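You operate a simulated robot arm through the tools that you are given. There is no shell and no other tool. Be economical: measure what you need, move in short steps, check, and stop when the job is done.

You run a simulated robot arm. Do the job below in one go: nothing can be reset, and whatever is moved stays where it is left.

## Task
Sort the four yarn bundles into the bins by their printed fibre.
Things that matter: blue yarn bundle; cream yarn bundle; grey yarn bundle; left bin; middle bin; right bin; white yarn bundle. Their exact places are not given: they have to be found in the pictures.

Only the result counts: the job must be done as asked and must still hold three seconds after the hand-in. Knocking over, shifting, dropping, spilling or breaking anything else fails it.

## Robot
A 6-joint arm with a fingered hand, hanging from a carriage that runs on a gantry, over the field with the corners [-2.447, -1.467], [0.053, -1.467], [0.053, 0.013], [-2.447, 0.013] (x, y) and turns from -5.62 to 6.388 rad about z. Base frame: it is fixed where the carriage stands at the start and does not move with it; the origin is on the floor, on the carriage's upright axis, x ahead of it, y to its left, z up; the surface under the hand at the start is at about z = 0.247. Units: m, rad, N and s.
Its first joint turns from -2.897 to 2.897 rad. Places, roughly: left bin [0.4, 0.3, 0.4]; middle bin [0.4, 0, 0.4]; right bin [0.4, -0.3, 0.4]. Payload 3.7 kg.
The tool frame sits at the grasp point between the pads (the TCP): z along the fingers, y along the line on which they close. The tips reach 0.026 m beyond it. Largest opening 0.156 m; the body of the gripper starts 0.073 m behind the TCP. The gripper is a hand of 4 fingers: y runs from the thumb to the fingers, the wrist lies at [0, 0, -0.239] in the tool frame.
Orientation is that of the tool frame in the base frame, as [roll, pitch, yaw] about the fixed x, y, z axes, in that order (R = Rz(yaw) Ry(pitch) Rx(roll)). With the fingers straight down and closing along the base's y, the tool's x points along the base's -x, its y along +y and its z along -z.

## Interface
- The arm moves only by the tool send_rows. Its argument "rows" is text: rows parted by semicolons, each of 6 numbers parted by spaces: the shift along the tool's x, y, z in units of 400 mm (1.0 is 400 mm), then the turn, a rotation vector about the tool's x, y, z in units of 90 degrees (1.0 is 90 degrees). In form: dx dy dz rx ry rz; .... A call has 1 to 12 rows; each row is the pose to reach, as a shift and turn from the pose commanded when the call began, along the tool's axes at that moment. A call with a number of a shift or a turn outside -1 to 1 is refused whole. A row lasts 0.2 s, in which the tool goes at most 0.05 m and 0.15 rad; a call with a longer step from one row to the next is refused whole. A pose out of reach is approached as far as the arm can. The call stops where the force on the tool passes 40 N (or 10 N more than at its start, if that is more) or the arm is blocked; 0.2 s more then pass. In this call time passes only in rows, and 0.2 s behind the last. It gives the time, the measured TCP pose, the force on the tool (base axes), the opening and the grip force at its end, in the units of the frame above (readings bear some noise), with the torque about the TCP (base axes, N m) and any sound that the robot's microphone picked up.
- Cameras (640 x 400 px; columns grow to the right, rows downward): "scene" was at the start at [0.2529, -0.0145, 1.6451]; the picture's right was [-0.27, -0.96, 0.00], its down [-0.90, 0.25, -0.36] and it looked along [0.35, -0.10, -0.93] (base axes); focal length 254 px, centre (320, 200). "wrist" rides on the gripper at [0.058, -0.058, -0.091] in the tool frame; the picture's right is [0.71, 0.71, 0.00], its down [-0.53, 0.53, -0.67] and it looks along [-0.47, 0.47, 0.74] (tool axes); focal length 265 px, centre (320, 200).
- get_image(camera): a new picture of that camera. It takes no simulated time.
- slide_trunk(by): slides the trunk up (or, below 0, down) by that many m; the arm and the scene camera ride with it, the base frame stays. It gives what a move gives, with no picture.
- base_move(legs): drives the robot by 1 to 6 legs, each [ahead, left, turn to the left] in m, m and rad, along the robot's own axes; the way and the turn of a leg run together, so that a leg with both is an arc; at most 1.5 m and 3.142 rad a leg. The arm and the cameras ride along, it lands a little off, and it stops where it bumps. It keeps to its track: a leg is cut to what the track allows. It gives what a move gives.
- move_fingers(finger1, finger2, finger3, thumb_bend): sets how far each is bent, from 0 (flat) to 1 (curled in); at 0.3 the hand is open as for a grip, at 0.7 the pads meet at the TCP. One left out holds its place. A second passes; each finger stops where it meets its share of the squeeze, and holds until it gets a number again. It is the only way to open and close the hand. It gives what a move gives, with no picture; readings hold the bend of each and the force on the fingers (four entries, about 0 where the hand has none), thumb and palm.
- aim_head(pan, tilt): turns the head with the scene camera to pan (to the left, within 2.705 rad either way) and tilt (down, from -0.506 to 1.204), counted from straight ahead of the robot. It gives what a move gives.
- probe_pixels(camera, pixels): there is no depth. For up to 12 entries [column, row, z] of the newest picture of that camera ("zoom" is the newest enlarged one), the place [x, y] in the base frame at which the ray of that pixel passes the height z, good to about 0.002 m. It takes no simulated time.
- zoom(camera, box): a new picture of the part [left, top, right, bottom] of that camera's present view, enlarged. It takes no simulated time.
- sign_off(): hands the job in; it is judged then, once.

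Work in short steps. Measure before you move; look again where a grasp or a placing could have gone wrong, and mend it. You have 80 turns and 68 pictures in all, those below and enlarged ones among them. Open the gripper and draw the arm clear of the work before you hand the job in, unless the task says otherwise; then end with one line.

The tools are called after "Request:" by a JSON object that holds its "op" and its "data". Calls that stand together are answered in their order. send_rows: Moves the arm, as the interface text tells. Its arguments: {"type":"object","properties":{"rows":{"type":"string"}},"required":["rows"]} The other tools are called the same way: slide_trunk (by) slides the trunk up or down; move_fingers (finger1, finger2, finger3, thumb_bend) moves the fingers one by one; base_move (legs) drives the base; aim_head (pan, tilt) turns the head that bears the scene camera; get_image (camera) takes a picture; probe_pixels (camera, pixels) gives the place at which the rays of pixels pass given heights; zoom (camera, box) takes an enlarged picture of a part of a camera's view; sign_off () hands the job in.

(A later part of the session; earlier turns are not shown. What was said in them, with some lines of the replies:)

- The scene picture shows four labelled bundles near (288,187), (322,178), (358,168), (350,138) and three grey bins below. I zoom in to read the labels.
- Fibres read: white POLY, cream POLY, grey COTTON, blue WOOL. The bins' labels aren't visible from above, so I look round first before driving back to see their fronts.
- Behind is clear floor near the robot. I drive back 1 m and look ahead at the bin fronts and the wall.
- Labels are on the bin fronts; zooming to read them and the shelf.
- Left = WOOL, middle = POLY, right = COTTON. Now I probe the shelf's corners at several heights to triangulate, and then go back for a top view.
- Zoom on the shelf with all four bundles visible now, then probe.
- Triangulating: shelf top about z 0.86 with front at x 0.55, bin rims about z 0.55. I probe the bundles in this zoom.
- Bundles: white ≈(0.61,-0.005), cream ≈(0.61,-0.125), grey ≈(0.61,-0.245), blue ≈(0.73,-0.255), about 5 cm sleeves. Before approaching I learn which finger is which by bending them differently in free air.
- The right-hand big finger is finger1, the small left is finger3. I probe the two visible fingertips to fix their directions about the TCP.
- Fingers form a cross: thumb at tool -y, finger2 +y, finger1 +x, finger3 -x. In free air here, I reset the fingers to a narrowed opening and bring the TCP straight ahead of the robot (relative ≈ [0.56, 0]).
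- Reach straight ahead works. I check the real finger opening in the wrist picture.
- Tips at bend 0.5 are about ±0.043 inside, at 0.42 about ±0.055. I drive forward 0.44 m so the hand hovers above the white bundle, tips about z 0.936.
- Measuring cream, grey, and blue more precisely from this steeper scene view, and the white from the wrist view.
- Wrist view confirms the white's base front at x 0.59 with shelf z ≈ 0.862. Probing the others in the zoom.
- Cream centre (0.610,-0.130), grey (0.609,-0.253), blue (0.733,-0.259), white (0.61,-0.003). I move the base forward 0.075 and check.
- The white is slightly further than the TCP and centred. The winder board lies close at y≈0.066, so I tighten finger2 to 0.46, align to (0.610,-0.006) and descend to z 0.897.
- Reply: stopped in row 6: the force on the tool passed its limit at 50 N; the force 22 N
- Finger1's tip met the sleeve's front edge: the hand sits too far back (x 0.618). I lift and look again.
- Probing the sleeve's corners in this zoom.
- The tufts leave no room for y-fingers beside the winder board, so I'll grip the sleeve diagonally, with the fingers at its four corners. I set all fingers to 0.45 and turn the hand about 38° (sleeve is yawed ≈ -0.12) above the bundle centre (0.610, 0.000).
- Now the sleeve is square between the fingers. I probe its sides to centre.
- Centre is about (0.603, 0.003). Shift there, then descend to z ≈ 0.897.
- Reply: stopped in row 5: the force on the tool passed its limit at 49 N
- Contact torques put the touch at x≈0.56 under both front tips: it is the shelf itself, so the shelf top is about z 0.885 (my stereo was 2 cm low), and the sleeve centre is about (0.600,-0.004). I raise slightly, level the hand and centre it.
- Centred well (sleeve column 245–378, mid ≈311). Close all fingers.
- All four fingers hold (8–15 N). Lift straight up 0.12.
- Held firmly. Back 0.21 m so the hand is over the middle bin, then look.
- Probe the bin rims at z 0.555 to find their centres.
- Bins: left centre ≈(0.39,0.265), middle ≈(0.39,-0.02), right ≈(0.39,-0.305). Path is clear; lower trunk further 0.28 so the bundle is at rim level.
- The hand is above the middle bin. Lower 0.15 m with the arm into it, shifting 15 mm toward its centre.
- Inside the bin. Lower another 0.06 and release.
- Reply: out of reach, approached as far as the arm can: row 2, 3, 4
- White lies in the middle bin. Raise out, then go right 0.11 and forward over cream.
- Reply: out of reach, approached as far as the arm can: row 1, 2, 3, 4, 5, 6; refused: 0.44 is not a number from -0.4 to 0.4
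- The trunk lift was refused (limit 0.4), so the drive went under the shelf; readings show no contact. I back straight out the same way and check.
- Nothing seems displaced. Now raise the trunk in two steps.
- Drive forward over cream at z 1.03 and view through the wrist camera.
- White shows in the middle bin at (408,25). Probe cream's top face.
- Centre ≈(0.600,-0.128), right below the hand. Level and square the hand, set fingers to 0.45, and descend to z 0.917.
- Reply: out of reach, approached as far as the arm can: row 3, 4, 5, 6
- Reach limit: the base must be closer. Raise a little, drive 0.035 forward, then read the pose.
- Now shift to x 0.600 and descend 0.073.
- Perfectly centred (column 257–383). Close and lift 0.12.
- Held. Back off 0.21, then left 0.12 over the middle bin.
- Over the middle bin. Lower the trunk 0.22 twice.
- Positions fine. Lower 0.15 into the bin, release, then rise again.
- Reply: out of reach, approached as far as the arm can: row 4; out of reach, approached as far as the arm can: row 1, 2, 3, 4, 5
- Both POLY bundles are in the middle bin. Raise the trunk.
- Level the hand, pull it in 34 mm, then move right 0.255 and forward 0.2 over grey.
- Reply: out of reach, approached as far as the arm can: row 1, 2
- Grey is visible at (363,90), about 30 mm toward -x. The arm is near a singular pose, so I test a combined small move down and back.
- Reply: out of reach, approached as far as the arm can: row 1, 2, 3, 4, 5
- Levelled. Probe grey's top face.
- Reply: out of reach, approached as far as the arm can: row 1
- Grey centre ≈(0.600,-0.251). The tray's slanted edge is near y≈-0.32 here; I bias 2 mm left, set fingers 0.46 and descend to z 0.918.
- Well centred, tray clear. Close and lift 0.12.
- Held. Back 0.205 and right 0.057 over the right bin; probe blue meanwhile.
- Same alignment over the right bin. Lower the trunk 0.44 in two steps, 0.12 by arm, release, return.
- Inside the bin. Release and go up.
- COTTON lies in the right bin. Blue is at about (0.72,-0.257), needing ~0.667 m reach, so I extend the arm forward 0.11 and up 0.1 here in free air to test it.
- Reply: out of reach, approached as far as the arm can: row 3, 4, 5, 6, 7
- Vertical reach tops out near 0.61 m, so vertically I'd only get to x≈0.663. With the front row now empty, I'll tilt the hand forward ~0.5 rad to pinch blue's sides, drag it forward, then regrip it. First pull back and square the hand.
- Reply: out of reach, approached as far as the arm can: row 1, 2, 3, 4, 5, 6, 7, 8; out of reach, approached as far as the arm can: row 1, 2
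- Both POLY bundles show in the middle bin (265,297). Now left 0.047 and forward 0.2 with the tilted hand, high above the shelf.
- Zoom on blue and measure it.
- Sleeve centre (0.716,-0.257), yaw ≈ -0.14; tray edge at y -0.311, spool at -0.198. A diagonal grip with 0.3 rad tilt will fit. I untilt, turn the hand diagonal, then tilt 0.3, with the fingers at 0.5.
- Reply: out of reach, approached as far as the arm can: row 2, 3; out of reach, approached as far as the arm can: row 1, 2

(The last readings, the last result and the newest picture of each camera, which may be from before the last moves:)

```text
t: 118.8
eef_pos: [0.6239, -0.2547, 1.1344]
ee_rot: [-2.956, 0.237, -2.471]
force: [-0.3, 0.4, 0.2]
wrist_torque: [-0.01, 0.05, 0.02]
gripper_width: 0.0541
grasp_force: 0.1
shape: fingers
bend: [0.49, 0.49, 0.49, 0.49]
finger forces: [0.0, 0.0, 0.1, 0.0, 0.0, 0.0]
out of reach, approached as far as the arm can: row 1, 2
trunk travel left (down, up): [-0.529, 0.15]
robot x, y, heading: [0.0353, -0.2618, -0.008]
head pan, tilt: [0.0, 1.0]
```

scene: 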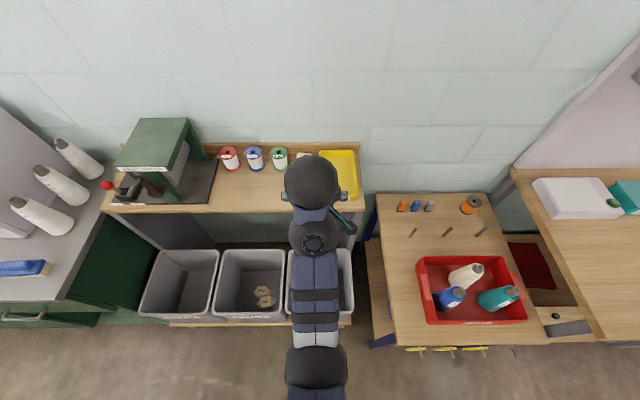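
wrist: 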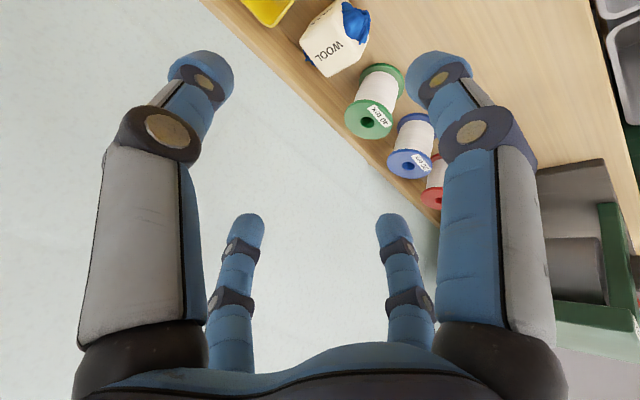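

Set fingers to 0.47, drive the last 12 mm, and extend 0.08 forward at this height.

Request:
{"op": "move_fingers", "data": {"finger1": 0.47, "finger2": 0.47, "finger3": 0.47, "thumb_bend": 0.47}}

Request:
{"op": "base_move", "data": {"legs": [[0.013, 0, 0]]}}

Request:
{"op": "send_rows", "data": {"rows": "-0.04 -0.029 0.015 0 0 0; -0.08 -0.058 0.03 0 0 0; -0.12 -0.087 0.045 0 0 0; -0.1575 -0.116 0.0606 0 0 0; -0.1575 -0.116 0.0606 0 0 0"}}

Request:
{"op": "get_image", "data": {"camera": "wrist"}}

```text
t: 119.8
eef_pos: [0.6229, -0.2554, 1.1336]
ee_rot: [-2.957, 0.237, -2.471]
force: [0.6, -1.1, 0.0]
wrist_torque: [0.0, 0.0, 0.01]
gripper_width: 0.0592
grasp_force: 0.0
shape: fingers
bend: [0.47, 0.47, 0.47, 0.47]
finger forces: [0.0, 0.0, 0.0, 0.0, 0.0, 0.1]
trunk travel left (down, up): [-0.529, 0.15]
robot x, y, heading: [0.0376, -0.2686, -0.008]
head pan, tilt: [0.0, 1.0]
```

```text
t: 120.5
eef_pos: [0.6352, -0.2559, 1.133]
ee_rot: [-2.953, 0.238, -2.472]
force: [-0.4, 0.5, 0.0]
wrist_torque: [-0.01, 0.0, 0.0]
gripper_width: 0.0588
grasp_force: 0.0
shape: fingers
bend: [0.47, 0.47, 0.47, 0.47]
finger forces: [0.1, 0.1, 0.0, 0.1, 0.0, 0.0]
trunk travel left (down, up): [-0.529, 0.15]
robot x, y, heading: [0.0529, -0.2649, -0.007]
head pan, tilt: [0.0, 1.0]
```

```text
t: 121.7
eef_pos: [0.7171, -0.2556, 1.1342]
ee_rot: [-2.954, 0.24, -2.471]
force: [-0.8, -0.4, 0.5]
wrist_torque: [0.01, 0.02, 0.01]
gripper_width: 0.0588
grasp_force: 0.0
shape: fingers
bend: [0.47, 0.47, 0.47, 0.47]
finger forces: [0.0, 0.1, 0.0, 0.0, 0.0, 0.0]
trunk travel left (down, up): [-0.529, 0.15]
robot x, y, heading: [0.0547, -0.2609, -0.005]
head pan, tilt: [0.0, 1.0]
```

```text
13 pictures are left
```

wrist: 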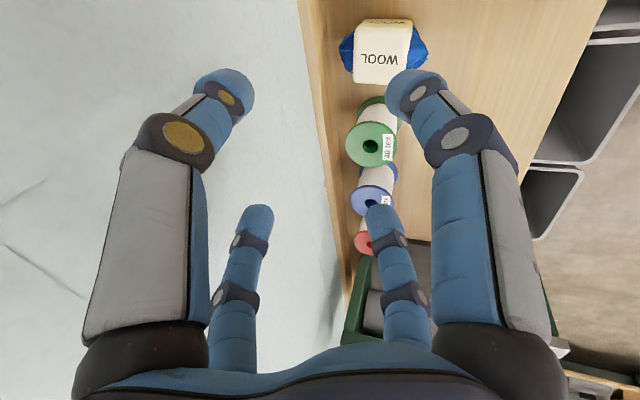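

TCP now at (0.717,-0.256). Lower the trunk 0.15 and look.

Request:
{"op": "slide_trunk", "data": {"by": -0.15}}

Request:
{"op": "get_image", "data": {"camera": "wrist"}}

```text
t: 123.5
eef_pos: [0.7168, -0.254, 0.9838]
ee_rot: [-2.956, 0.237, -2.471]
force: [0.4, -0.1, 0.3]
wrist_torque: [0.01, 0.02, -0.02]
gripper_width: 0.0592
grasp_force: 0.0
shape: fingers
bend: [0.47, 0.47, 0.47, 0.47]
finger forces: [0.0, 0.0, 0.1, 0.1, 0.0, 0.0]
trunk travel left (down, up): [-0.379, 0.3]
robot x, y, heading: [0.0516, -0.2624, -0.005]
head pan, tilt: [0.0, 1.0]
```

```text
12 pictures are left
```

wrist: 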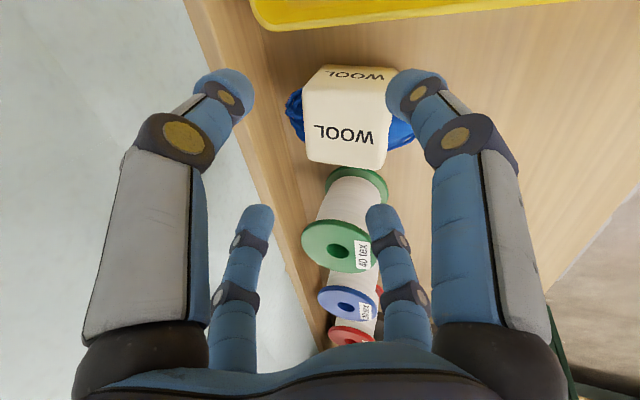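

Probe the sleeve top and neighbours.

Request:
{"op": "probe_pixels", "data": {"camera": "wrist", "pixels": [[303, 92, 0.93], [388, 90, 0.93], [385, 166, 0.93], [309, 158, 0.93], [355, 170, 0.89], [345, 128, 0.93], [360, 28, 0.93], [255, 20, 0.93], [388, 190, 0.9], [220, 100, 0.96], [415, 100, 0.955]]}}

```text
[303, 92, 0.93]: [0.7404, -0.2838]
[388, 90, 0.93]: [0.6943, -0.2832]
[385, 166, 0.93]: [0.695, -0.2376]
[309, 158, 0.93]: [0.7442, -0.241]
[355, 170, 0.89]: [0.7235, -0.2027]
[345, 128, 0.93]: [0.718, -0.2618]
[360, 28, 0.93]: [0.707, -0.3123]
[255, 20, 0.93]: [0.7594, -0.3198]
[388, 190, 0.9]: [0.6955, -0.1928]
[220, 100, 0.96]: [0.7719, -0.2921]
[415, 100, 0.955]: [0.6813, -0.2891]
```

Centre ≈(0.718,-0.260). Nudge y by -4 mm, then lower the trunk 0.05.

Request:
{"op": "send_rows", "data": {"rows": "0.002 -0.011 0.0015 0 0 0; 0.002 -0.011 0.0015 0 0 0"}}

Request:
{"op": "slide_trunk", "data": {"by": -0.045}}

Request:
{"op": "get_image", "data": {"camera": "wrist"}}

```text
t: 124.1
eef_pos: [0.7197, -0.2586, 0.9854]
ee_rot: [-2.954, 0.236, -2.472]
force: [-0.2, -0.7, 0.9]
wrist_torque: [0.03, -0.03, 0.01]
gripper_width: 0.0591
grasp_force: 0.1
shape: fingers
bend: [0.47, 0.47, 0.47, 0.47]
finger forces: [0.0, 0.0, 0.1, 0.1, 0.0, 0.0]
trunk travel left (down, up): [-0.379, 0.3]
robot x, y, heading: [0.0463, -0.2652, -0.01]
head pan, tilt: [0.0, 1.0]
```

```text
t: 125.0
eef_pos: [0.7196, -0.2588, 0.9396]
ee_rot: [-2.954, 0.237, -2.472]
force: [0.8, 0.6, -0.2]
wrist_torque: [0.02, -0.03, 0.02]
gripper_width: 0.0592
grasp_force: 0.0
shape: fingers
bend: [0.47, 0.47, 0.47, 0.47]
finger forces: [0.1, 0.1, 0.0, 0.0, 0.1, 0.0]
trunk travel left (down, up): [-0.334, 0.345]
robot x, y, heading: [0.0535, -0.2658, -0.005]
head pan, tilt: [0.0, 1.0]
```

```text
11 pictures are left
```

wrist: 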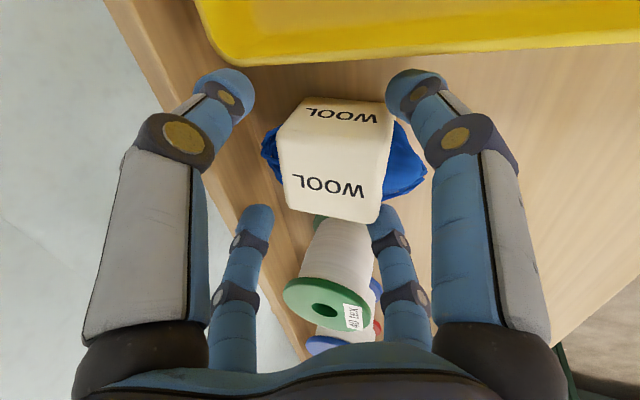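

Clear of tray and spool. Lower 0.014 more and close.

Request:
{"op": "slide_trunk", "data": {"by": -0.014}}

Request:
{"op": "move_fingers", "data": {"finger1": 0.7, "finger2": 0.7, "finger3": 0.7, "thumb_bend": 0.7}}

Request:
{"op": "get_image", "data": {"camera": "wrist"}}

```text
t: 125.6
eef_pos: [0.7206, -0.2591, 0.9262]
ee_rot: [-2.954, 0.239, -2.47]
force: [-2.2, 0.2, 9.5]
wrist_torque: [-0.28, 0.4, -0.05]
gripper_width: 0.0603
grasp_force: 4.4
shape: fingers
bend: [0.47, 0.47, 0.47, 0.47]
finger forces: [9.0, 0.0, 0.0, 0.1, 0.0, 0.0]
trunk travel left (down, up): [-0.32, 0.359]
robot x, y, heading: [0.0508, -0.2642, -0.008]
head pan, tilt: [0.0, 1.0]
```

```text
t: 126.6
eef_pos: [0.7206, -0.2584, 0.9256]
ee_rot: [-2.956, 0.236, -2.472]
force: [0.0, -0.1, -0.4]
wrist_torque: [0.02, -0.01, -0.03]
gripper_width: 0.0263
grasp_force: 22.1
shape: fingers
bend: [0.59, 0.52, 0.52, 0.59]
finger forces: [7.4, 10.5, 11.8, 0.0, 15.4, 0.0]
trunk travel left (down, up): [-0.32, 0.359]
robot x, y, heading: [0.0505, -0.2662, -0.009]
head pan, tilt: [0.0, 1.0]
```

```text
10 pictures are left
```

wrist: 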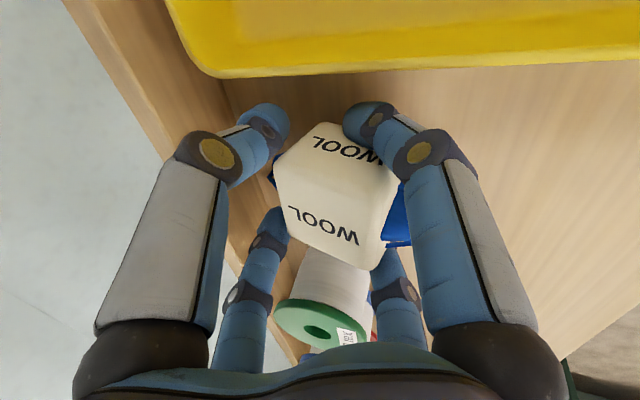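

Gripped with all four fingers, the bundle turned a bit. Lift 0.04 by the trunk and check the hold.

Request:
{"op": "slide_trunk", "data": {"by": 0.05}}

Request:
{"op": "get_image", "data": {"camera": "wrist"}}

```text
t: 127.5
eef_pos: [0.7204, -0.2582, 0.9756]
ee_rot: [-2.955, 0.236, -2.473]
force: [-0.4, 0.4, 0.0]
wrist_torque: [-0.02, -0.01, -0.01]
gripper_width: 0.0266
grasp_force: 22.6
shape: fingers
bend: [0.59, 0.52, 0.52, 0.59]
finger forces: [7.3, 10.5, 11.8, 0.1, 15.2, 0.1]
trunk travel left (down, up): [-0.37, 0.309]
robot x, y, heading: [0.0476, -0.2641, -0.005]
head pan, tilt: [0.0, 1.0]
```

```text
9 pictures are left
```

wrist: 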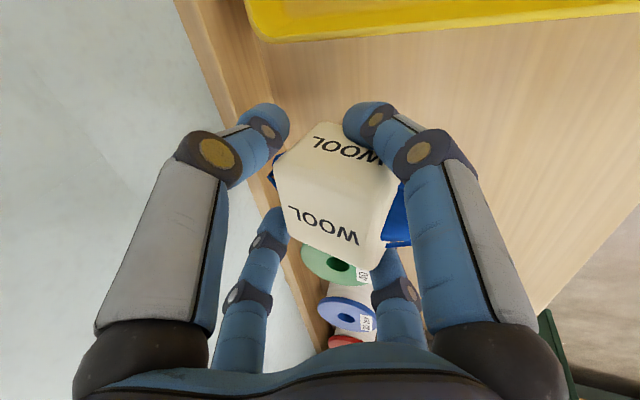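

Held without slip. Raise 0.1, back off 0.17, and retract the arm 0.10.

Request:
{"op": "slide_trunk", "data": {"by": 0.1}}

Request:
{"op": "base_move", "data": {"legs": [[-0.17, 0, 0]]}}

Request:
{"op": "send_rows", "data": {"rows": "0.04 0.03 -0.015 0 0 0; 0.08 0.06 -0.03 0 0 0; 0.12 0.09 -0.045 0 0 0; 0.16 0.12 -0.06 0 0 0; 0.19 0.144 -0.074 0 0 0; 0.19 0.144 -0.074 0 0 0"}}

```text
t: 128.8
eef_pos: [0.7197, -0.2584, 1.0752]
ee_rot: [-2.954, 0.237, -2.472]
force: [0.0, 0.0, 0.0]
wrist_torque: [0.01, 0.0, 0.02]
gripper_width: 0.0265
grasp_force: 22.9
shape: fingers
bend: [0.59, 0.52, 0.52, 0.59]
finger forces: [7.4, 10.5, 11.8, 0.0, 15.3, 0.0]
trunk travel left (down, up): [-0.47, 0.209]
robot x, y, heading: [0.0539, -0.2658, -0.008]
head pan, tilt: [0.0, 1.0]
```

```text
t: 130.3
eef_pos: [0.5531, -0.2563, 1.0754]
ee_rot: [-2.954, 0.238, -2.468]
force: [-0.2, 0.1, 0.0]
wrist_torque: [-0.03, 0.0, -0.01]
gripper_width: 0.0266
grasp_force: 22.6
shape: fingers
bend: [0.59, 0.52, 0.52, 0.59]
finger forces: [7.3, 10.5, 11.9, 0.0, 15.4, 0.0]
trunk travel left (down, up): [-0.47, 0.209]
robot x, y, heading: [-0.1154, -0.2645, -0.007]
head pan, tilt: [0.0, 1.0]
```

```text
t: 131.7
eef_pos: [0.4637, -0.2555, 1.0681]
ee_rot: [-2.956, 0.238, -2.466]
force: [-0.1, -0.1, 0.2]
wrist_torque: [0.03, 0.01, -0.01]
gripper_width: 0.0263
grasp_force: 22.9
shape: fingers
bend: [0.59, 0.52, 0.52, 0.59]
finger forces: [7.4, 10.5, 11.9, 0.0, 15.4, 0.1]
out of reach, approached as far as the arm can: row 5, 6
trunk travel left (down, up): [-0.47, 0.209]
robot x, y, heading: [-0.1155, -0.2628, -0.005]
head pan, tilt: [0.0, 1.0]
```

Now left 0.267 and turn left 0.447 rad so the hand hangs over the left bin (0.39,0.26).

Request:
{"op": "base_move", "data": {"legs": [[-0.015, 0, 0], [0, 0.267, 0], [0, 0, 0.447]]}}

Request:
{"op": "get_image", "data": {"camera": "scene"}}

```text
t: 134.8
eef_pos: [0.4393, 0.1136, 1.0686]
ee_rot: [-2.956, 0.234, -2.292]
force: [2.7, -14.6, -0.3]
wrist_torque: [-0.11, -0.06, -0.49]
gripper_width: 0.0267
grasp_force: 38.7
shape: fingers
bend: [0.59, 0.54, 0.52, 0.58]
finger forces: [8.3, 9.2, 35.9, 0.0, 22.6, 0.1]
trunk travel left (down, up): [-0.47, 0.209]
robot x, y, heading: [-0.1311, 0.0038, 0.195]
head pan, tilt: [0.0, 1.0]
stopped in leg 3: the force on the tool passed its limit at 56 N (the readings are from after the stop); the commanded pose is now the measured one
```

```text
8 pictures are left
```

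scene: 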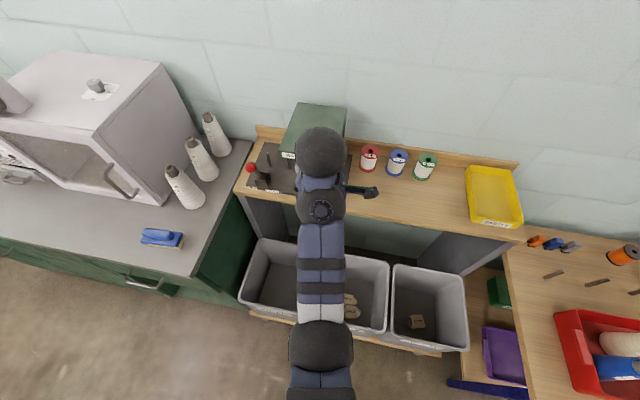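

The hand met the winder's crank, which sticks out ahead of the shelf. I turn back, then retreat 0.2 m to pass clear of it.

Request:
{"op": "base_move", "data": {"legs": [[0, 0, -0.19]]}}

Request:
{"op": "base_move", "data": {"legs": [[-0.2, 0, 0]]}}

Request:
{"op": "get_image", "data": {"camera": "scene"}}

```text
t: 135.9
eef_pos: [0.4491, 0.0093, 1.0676]
ee_rot: [-2.958, 0.235, -2.476]
force: [-0.7, 0.3, 0.3]
wrist_torque: [-0.01, -0.04, 0.0]
gripper_width: 0.026
grasp_force: 22.6
shape: fingers
bend: [0.59, 0.53, 0.52, 0.59]
finger forces: [7.3, 10.6, 12.2, 0.0, 15.7, 0.1]
trunk travel left (down, up): [-0.47, 0.209]
robot x, y, heading: [-0.131, 0.0039, 0.011]
head pan, tilt: [0.0, 1.0]
```

```text
t: 137.5
eef_pos: [0.253, 0.0066, 1.0684]
ee_rot: [-2.957, 0.235, -2.478]
force: [0.5, 0.0, 0.3]
wrist_torque: [-0.02, 0.0, -0.01]
gripper_width: 0.026
grasp_force: 22.6
shape: fingers
bend: [0.59, 0.53, 0.52, 0.59]
finger forces: [7.2, 10.5, 12.2, 0.0, 15.5, 0.1]
trunk travel left (down, up): [-0.47, 0.209]
robot x, y, heading: [-0.3249, 0.0037, 0.01]
head pan, tilt: [0.0, 1.0]
```

```text
7 pictures are left
```

scene: 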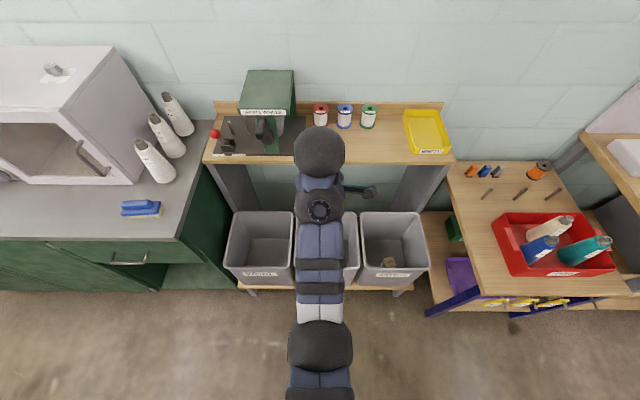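

Check the winder by zooming.

Request:
{"op": "zoom", "data": {"camera": "scene", "box": [200, 60, 330, 170]}}

```text
3.64 times, centred on (265, 115) of scene
```

zoom: 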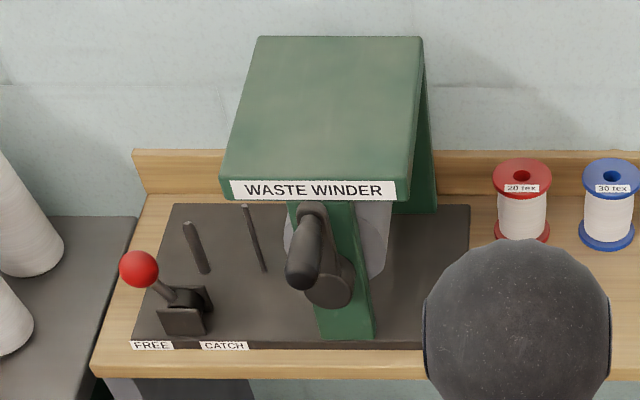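

The crank looks as before (held by the catch). I lower the trunk 0.38 here in front of the bins, so the hand passes below the crank and above the rims, then turn.

Request:
{"op": "slide_trunk", "data": {"by": -0.37}}

Request:
{"op": "base_move", "data": {"legs": [[0, 0, 0.44]]}}

```text
t: 141.0
eef_pos: [0.2542, 0.0068, 0.6987]
ee_rot: [-2.958, 0.238, -2.478]
force: [0.2, -0.8, -0.4]
wrist_torque: [-0.01, -0.01, -0.02]
gripper_width: 0.0255
grasp_force: 22.8
shape: fingers
bend: [0.59, 0.53, 0.52, 0.59]
finger forces: [7.2, 10.5, 12.1, 0.0, 15.6, 0.0]
trunk travel left (down, up): [-0.1, 0.579]
robot x, y, heading: [-0.3257, 0.0037, 0.005]
head pan, tilt: [0.0, 1.0]
```

```text
t: 142.7
eef_pos: [0.196, 0.2538, 0.6977]
ee_rot: [-2.958, 0.236, -2.036]
force: [-0.1, 0.0, -1.0]
wrist_torque: [0.01, 0.03, 0.02]
gripper_width: 0.0257
grasp_force: 22.5
shape: fingers
bend: [0.59, 0.53, 0.52, 0.59]
finger forces: [7.1, 10.5, 12.1, 0.0, 15.6, 0.0]
trunk travel left (down, up): [-0.1, 0.579]
robot x, y, heading: [-0.3227, 0.002, 0.448]
head pan, tilt: [0.0, 1.0]
```

Now drive base-frame +x 0.185 (ahead 0.170, right 0.073) to bring the hand over the left bin.

Request:
{"op": "base_move", "data": {"legs": [[0.17, -0.073, 0]]}}

Request:
{"op": "get_image", "data": {"camera": "scene"}}

```text
t: 144.3
eef_pos: [0.3829, 0.2613, 0.6985]
ee_rot: [-2.959, 0.236, -2.039]
force: [0.3, -1.4, -0.8]
wrist_torque: [0.01, 0.01, 0.01]
gripper_width: 0.0257
grasp_force: 22.5
shape: fingers
bend: [0.59, 0.53, 0.52, 0.59]
finger forces: [7.1, 10.6, 12.1, 0.0, 15.6, 0.0]
trunk travel left (down, up): [-0.1, 0.579]
robot x, y, heading: [-0.1421, 0.0081, 0.449]
head pan, tilt: [0.0, 1.0]
```

```text
5 pictures are left
```

scene: 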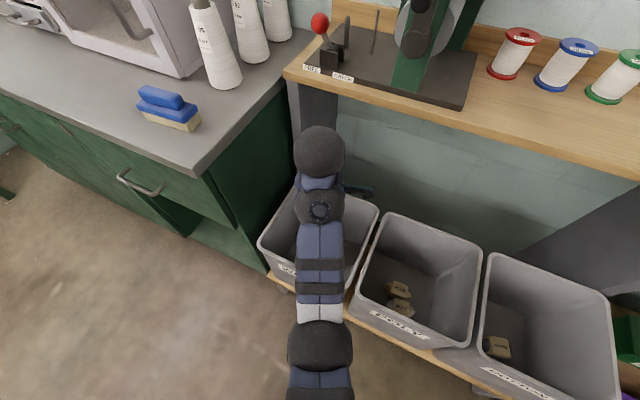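

The hand is over the left bin. Lower the trunk 0.1, then 0.1 by arm straight down.

Request:
{"op": "slide_trunk", "data": {"by": -0.098}}

Request:
{"op": "send_rows", "data": {"rows": "0.015 0.011 0.06 0 0 0; 0.03 0.022 0.12 0 0 0; 0.045 0.034 0.18 0 0 0; 0.059 0.045 0.239 0 0 0; 0.059 0.045 0.239 0 0 0"}}

Request:
{"op": "get_image", "data": {"camera": "wrist"}}

```text
t: 145.6
eef_pos: [0.3818, 0.2602, 0.6017]
ee_rot: [-2.958, 0.235, -2.036]
force: [0.3, -0.4, -0.9]
wrist_torque: [0.01, -0.01, -0.01]
gripper_width: 0.0255
grasp_force: 22.4
shape: fingers
bend: [0.59, 0.53, 0.52, 0.59]
finger forces: [7.2, 10.5, 12.2, 0.0, 15.6, 0.0]
trunk travel left (down, up): [-0.002, 0.677]
robot x, y, heading: [-0.1398, 0.0124, 0.448]
head pan, tilt: [0.0, 1.0]
```

```text
t: 146.8
eef_pos: [0.3816, 0.2604, 0.4996]
ee_rot: [-2.957, 0.236, -2.037]
force: [-0.1, 0.6, -0.8]
wrist_torque: [-0.04, 0.05, -0.01]
gripper_width: 0.0255
grasp_force: 22.8
shape: fingers
bend: [0.59, 0.53, 0.52, 0.59]
finger forces: [7.3, 10.6, 12.2, 0.0, 15.6, 0.0]
trunk travel left (down, up): [-0.002, 0.677]
robot x, y, heading: [-0.143, 0.008, 0.45]
head pan, tilt: [0.0, 1.0]
```

```text
4 pictures are left
```

wrist: 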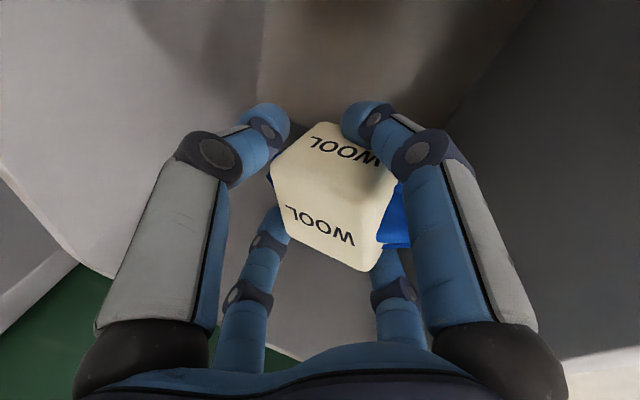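

Inside the bin. Lower 0.04 more, release, and rise.

Request:
{"op": "send_rows", "data": {"rows": "0.012 0.009 0.048 0 0 0; 0.024 0.018 0.096 0 0 0; 0.024 0.018 0.096 0 0 0"}}

Request:
{"op": "move_fingers", "data": {"finger1": 0.42, "finger2": 0.42, "finger3": 0.42, "thumb_bend": 0.42}}

Request:
{"op": "send_rows", "data": {"rows": "-0.015 -0.011 -0.06 0 0 0; -0.03 -0.022 -0.12 0 0 0; -0.045 -0.034 -0.18 0 0 0; -0.059 -0.045 -0.239 0 0 0; -0.083 -0.063 -0.335 0 0 0; -0.083 -0.063 -0.335 0 0 0"}}

Request:
{"op": "slide_trunk", "data": {"by": 0.1}}

Request:
{"op": "get_image", "data": {"camera": "wrist"}}

```text
t: 147.6
eef_pos: [0.3809, 0.2599, 0.4584]
ee_rot: [-2.958, 0.235, -2.038]
force: [0.3, -0.8, -0.5]
wrist_torque: [-0.02, -0.03, 0.03]
gripper_width: 0.0253
grasp_force: 23.1
shape: fingers
bend: [0.59, 0.53, 0.52, 0.59]
finger forces: [7.3, 10.6, 12.1, 0.0, 15.7, 0.0]
trunk travel left (down, up): [-0.002, 0.677]
robot x, y, heading: [-0.1424, 0.0114, 0.45]
head pan, tilt: [0.0, 1.0]
```

```text
t: 148.6
eef_pos: [0.3799, 0.261, 0.4591]
ee_rot: [-2.959, 0.234, -2.036]
force: [0.4, 0.5, 0.1]
wrist_torque: [0.01, 0.01, 0.01]
gripper_width: 0.073
grasp_force: 0.2
shape: fingers
bend: [0.42, 0.42, 0.42, 0.42]
finger forces: [0.0, 0.0, 0.1, 0.0, 0.1, 0.0]
trunk travel left (down, up): [-0.002, 0.677]
robot x, y, heading: [-0.1383, 0.0111, 0.452]
head pan, tilt: [0.0, 1.0]
```

```text
t: 150.0
eef_pos: [0.382, 0.2601, 0.5998]
ee_rot: [-2.958, 0.235, -2.036]
force: [-0.1, 0.0, -0.3]
wrist_torque: [0.02, -0.03, 0.01]
gripper_width: 0.0732
grasp_force: 0.1
shape: fingers
bend: [0.42, 0.42, 0.42, 0.42]
finger forces: [0.1, 0.1, 0.0, 0.0, 0.0, 0.0]
trunk travel left (down, up): [-0.002, 0.677]
robot x, y, heading: [-0.1411, 0.0074, 0.451]
head pan, tilt: [0.0, 1.0]
```

```text
t: 151.3
eef_pos: [0.3835, 0.2616, 0.699]
ee_rot: [-2.959, 0.235, -2.036]
force: [0.0, 0.4, 0.4]
wrist_torque: [0.04, 0.02, 0.0]
gripper_width: 0.0731
grasp_force: 0.2
shape: fingers
bend: [0.42, 0.42, 0.42, 0.42]
finger forces: [0.1, 0.0, 0.0, 0.0, 0.0, 0.0]
trunk travel left (down, up): [-0.102, 0.577]
robot x, y, heading: [-0.1371, 0.0127, 0.451]
head pan, tilt: [0.0, 1.0]
```

```text
3 pictures are left
```

wrist: 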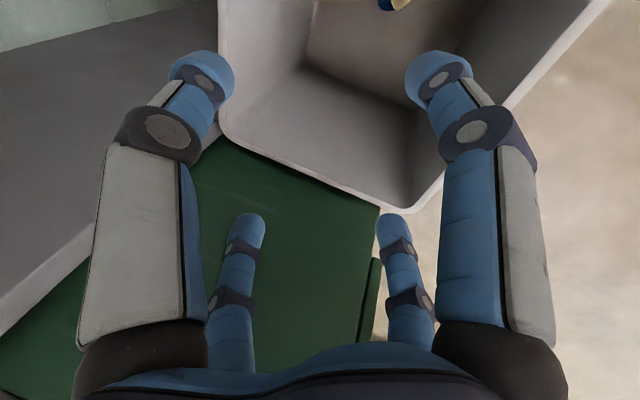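

Blue is in the left bin (edge seen at (393,3)). Back the robot off base -x and take a last look.

Request:
{"op": "base_move", "data": {"legs": [[-0.36, 0.173, 0]]}}

Request:
{"op": "base_move", "data": {"legs": [[0, 0, -0.44], [-0.25, 0, 0]]}}

Request:
{"op": "slide_trunk", "data": {"by": 0.4}}

Request:
{"op": "aim_head", "data": {"pan": 0, "tilt": 0.8}}

Request:
{"op": "get_image", "data": {"camera": "scene"}}

```text
t: 153.8
eef_pos: [-0.018, 0.2587, 0.7001]
ee_rot: [-2.958, 0.236, -2.036]
force: [0.6, -0.1, -0.1]
wrist_torque: [0.01, -0.01, 0.0]
gripper_width: 0.073
grasp_force: 0.0
shape: fingers
bend: [0.42, 0.42, 0.42, 0.42]
finger forces: [0.0, 0.0, 0.1, 0.0, 0.0, 0.1]
trunk travel left (down, up): [-0.102, 0.577]
robot x, y, heading: [-0.5405, 0.0043, 0.451]
head pan, tilt: [0.0, 1.0]
```

```text
t: 156.9
eef_pos: [-0.209, 0.0093, 0.6997]
ee_rot: [-2.958, 0.234, -2.477]
force: [-0.9, -0.3, -0.2]
wrist_torque: [0.01, -0.03, 0.01]
gripper_width: 0.0732
grasp_force: 0.0
shape: fingers
bend: [0.42, 0.42, 0.42, 0.42]
finger forces: [0.0, 0.0, 0.1, 0.0, 0.0, 0.1]
trunk travel left (down, up): [-0.102, 0.577]
robot x, y, heading: [-0.7868, 0.0079, 0.011]
head pan, tilt: [0.0, 1.0]
```

```text
t: 160.8
eef_pos: [-0.2086, 0.0095, 1.0993]
ee_rot: [-2.958, 0.236, -2.479]
force: [0.5, 0.9, 0.4]
wrist_torque: [0.01, -0.02, 0.03]
gripper_width: 0.0732
grasp_force: 0.0
shape: fingers
bend: [0.42, 0.42, 0.42, 0.42]
finger forces: [0.0, 0.0, 0.0, 0.1, 0.1, 0.0]
trunk travel left (down, up): [-0.502, 0.177]
robot x, y, heading: [-0.789, 0.0057, 0.008]
head pan, tilt: [0.0, 1.0]
```

```text
t: 161.5
eef_pos: [-0.2076, 0.0089, 1.0979]
ee_rot: [-2.959, 0.236, -2.478]
force: [-0.1, 0.1, 0.7]
wrist_torque: [0.0, 0.0, 0.0]
gripper_width: 0.0735
grasp_force: 0.2
shape: fingers
bend: [0.42, 0.42, 0.42, 0.42]
finger forces: [0.0, 0.0, 0.0, 0.1, 0.0, 0.0]
trunk travel left (down, up): [-0.502, 0.177]
robot x, y, heading: [-0.7876, 0.003, 0.007]
head pan, tilt: [0.0, 0.799]
```

```text
2 pictures are left
```

scene: 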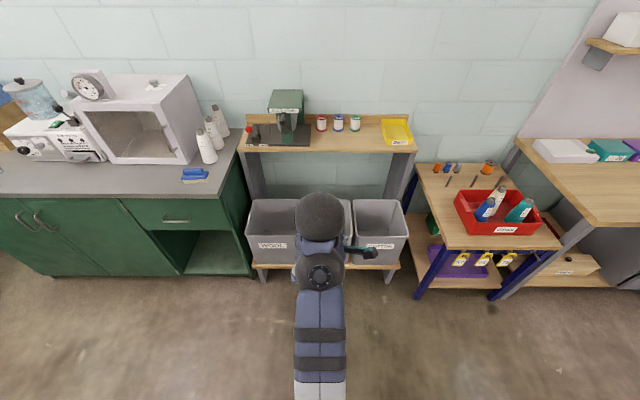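

All looks in place: shelf cleared of bundles, spools, tray and bins undisturbed. Open the hand fully and hand in.

Request:
{"op": "move_fingers", "data": {"finger1": 0.3, "finger2": 0.3, "finger3": 0.3, "thumb_bend": 0.3}}

Request:
{"op": "zoom", "data": {"camera": "scene", "box": [235, 80, 425, 200]}}

```text
t: 162.5
eef_pos: [-0.2084, 0.0092, 1.099]
ee_rot: [-2.96, 0.236, -2.477]
force: [0.3, 0.5, -0.8]
wrist_torque: [0.01, 0.01, -0.03]
gripper_width: 0.1059
grasp_force: 0.1
shape: fingers
bend: [0.3, 0.3, 0.3, 0.3]
finger forces: [0.0, 0.0, 0.1, 0.0, 0.0, 0.0]
trunk travel left (down, up): [-0.502, 0.177]
robot x, y, heading: [-0.7856, 0.0079, 0.01]
head pan, tilt: [0.0, 0.799]
```

```text
3.33 times, centred on (330, 140) of scene
```

zoom: 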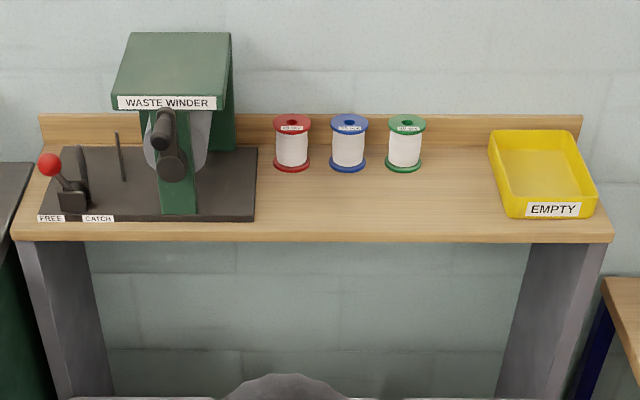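

The shelf items and the crank match the starting picture; hand in.

Request:
{"op": "sign_off", "data": {}}

```text
The job is handed in.
```

All four yarn bundles are sorted and handed in: blue (WOOL) in the left bin, white and cream (POLY) in the middle bin, and grey (COTTON) in the right bin; while carrying blue, the hand bumped the winder's crank, but the last picture shows it and everything else on the shelf where it started.
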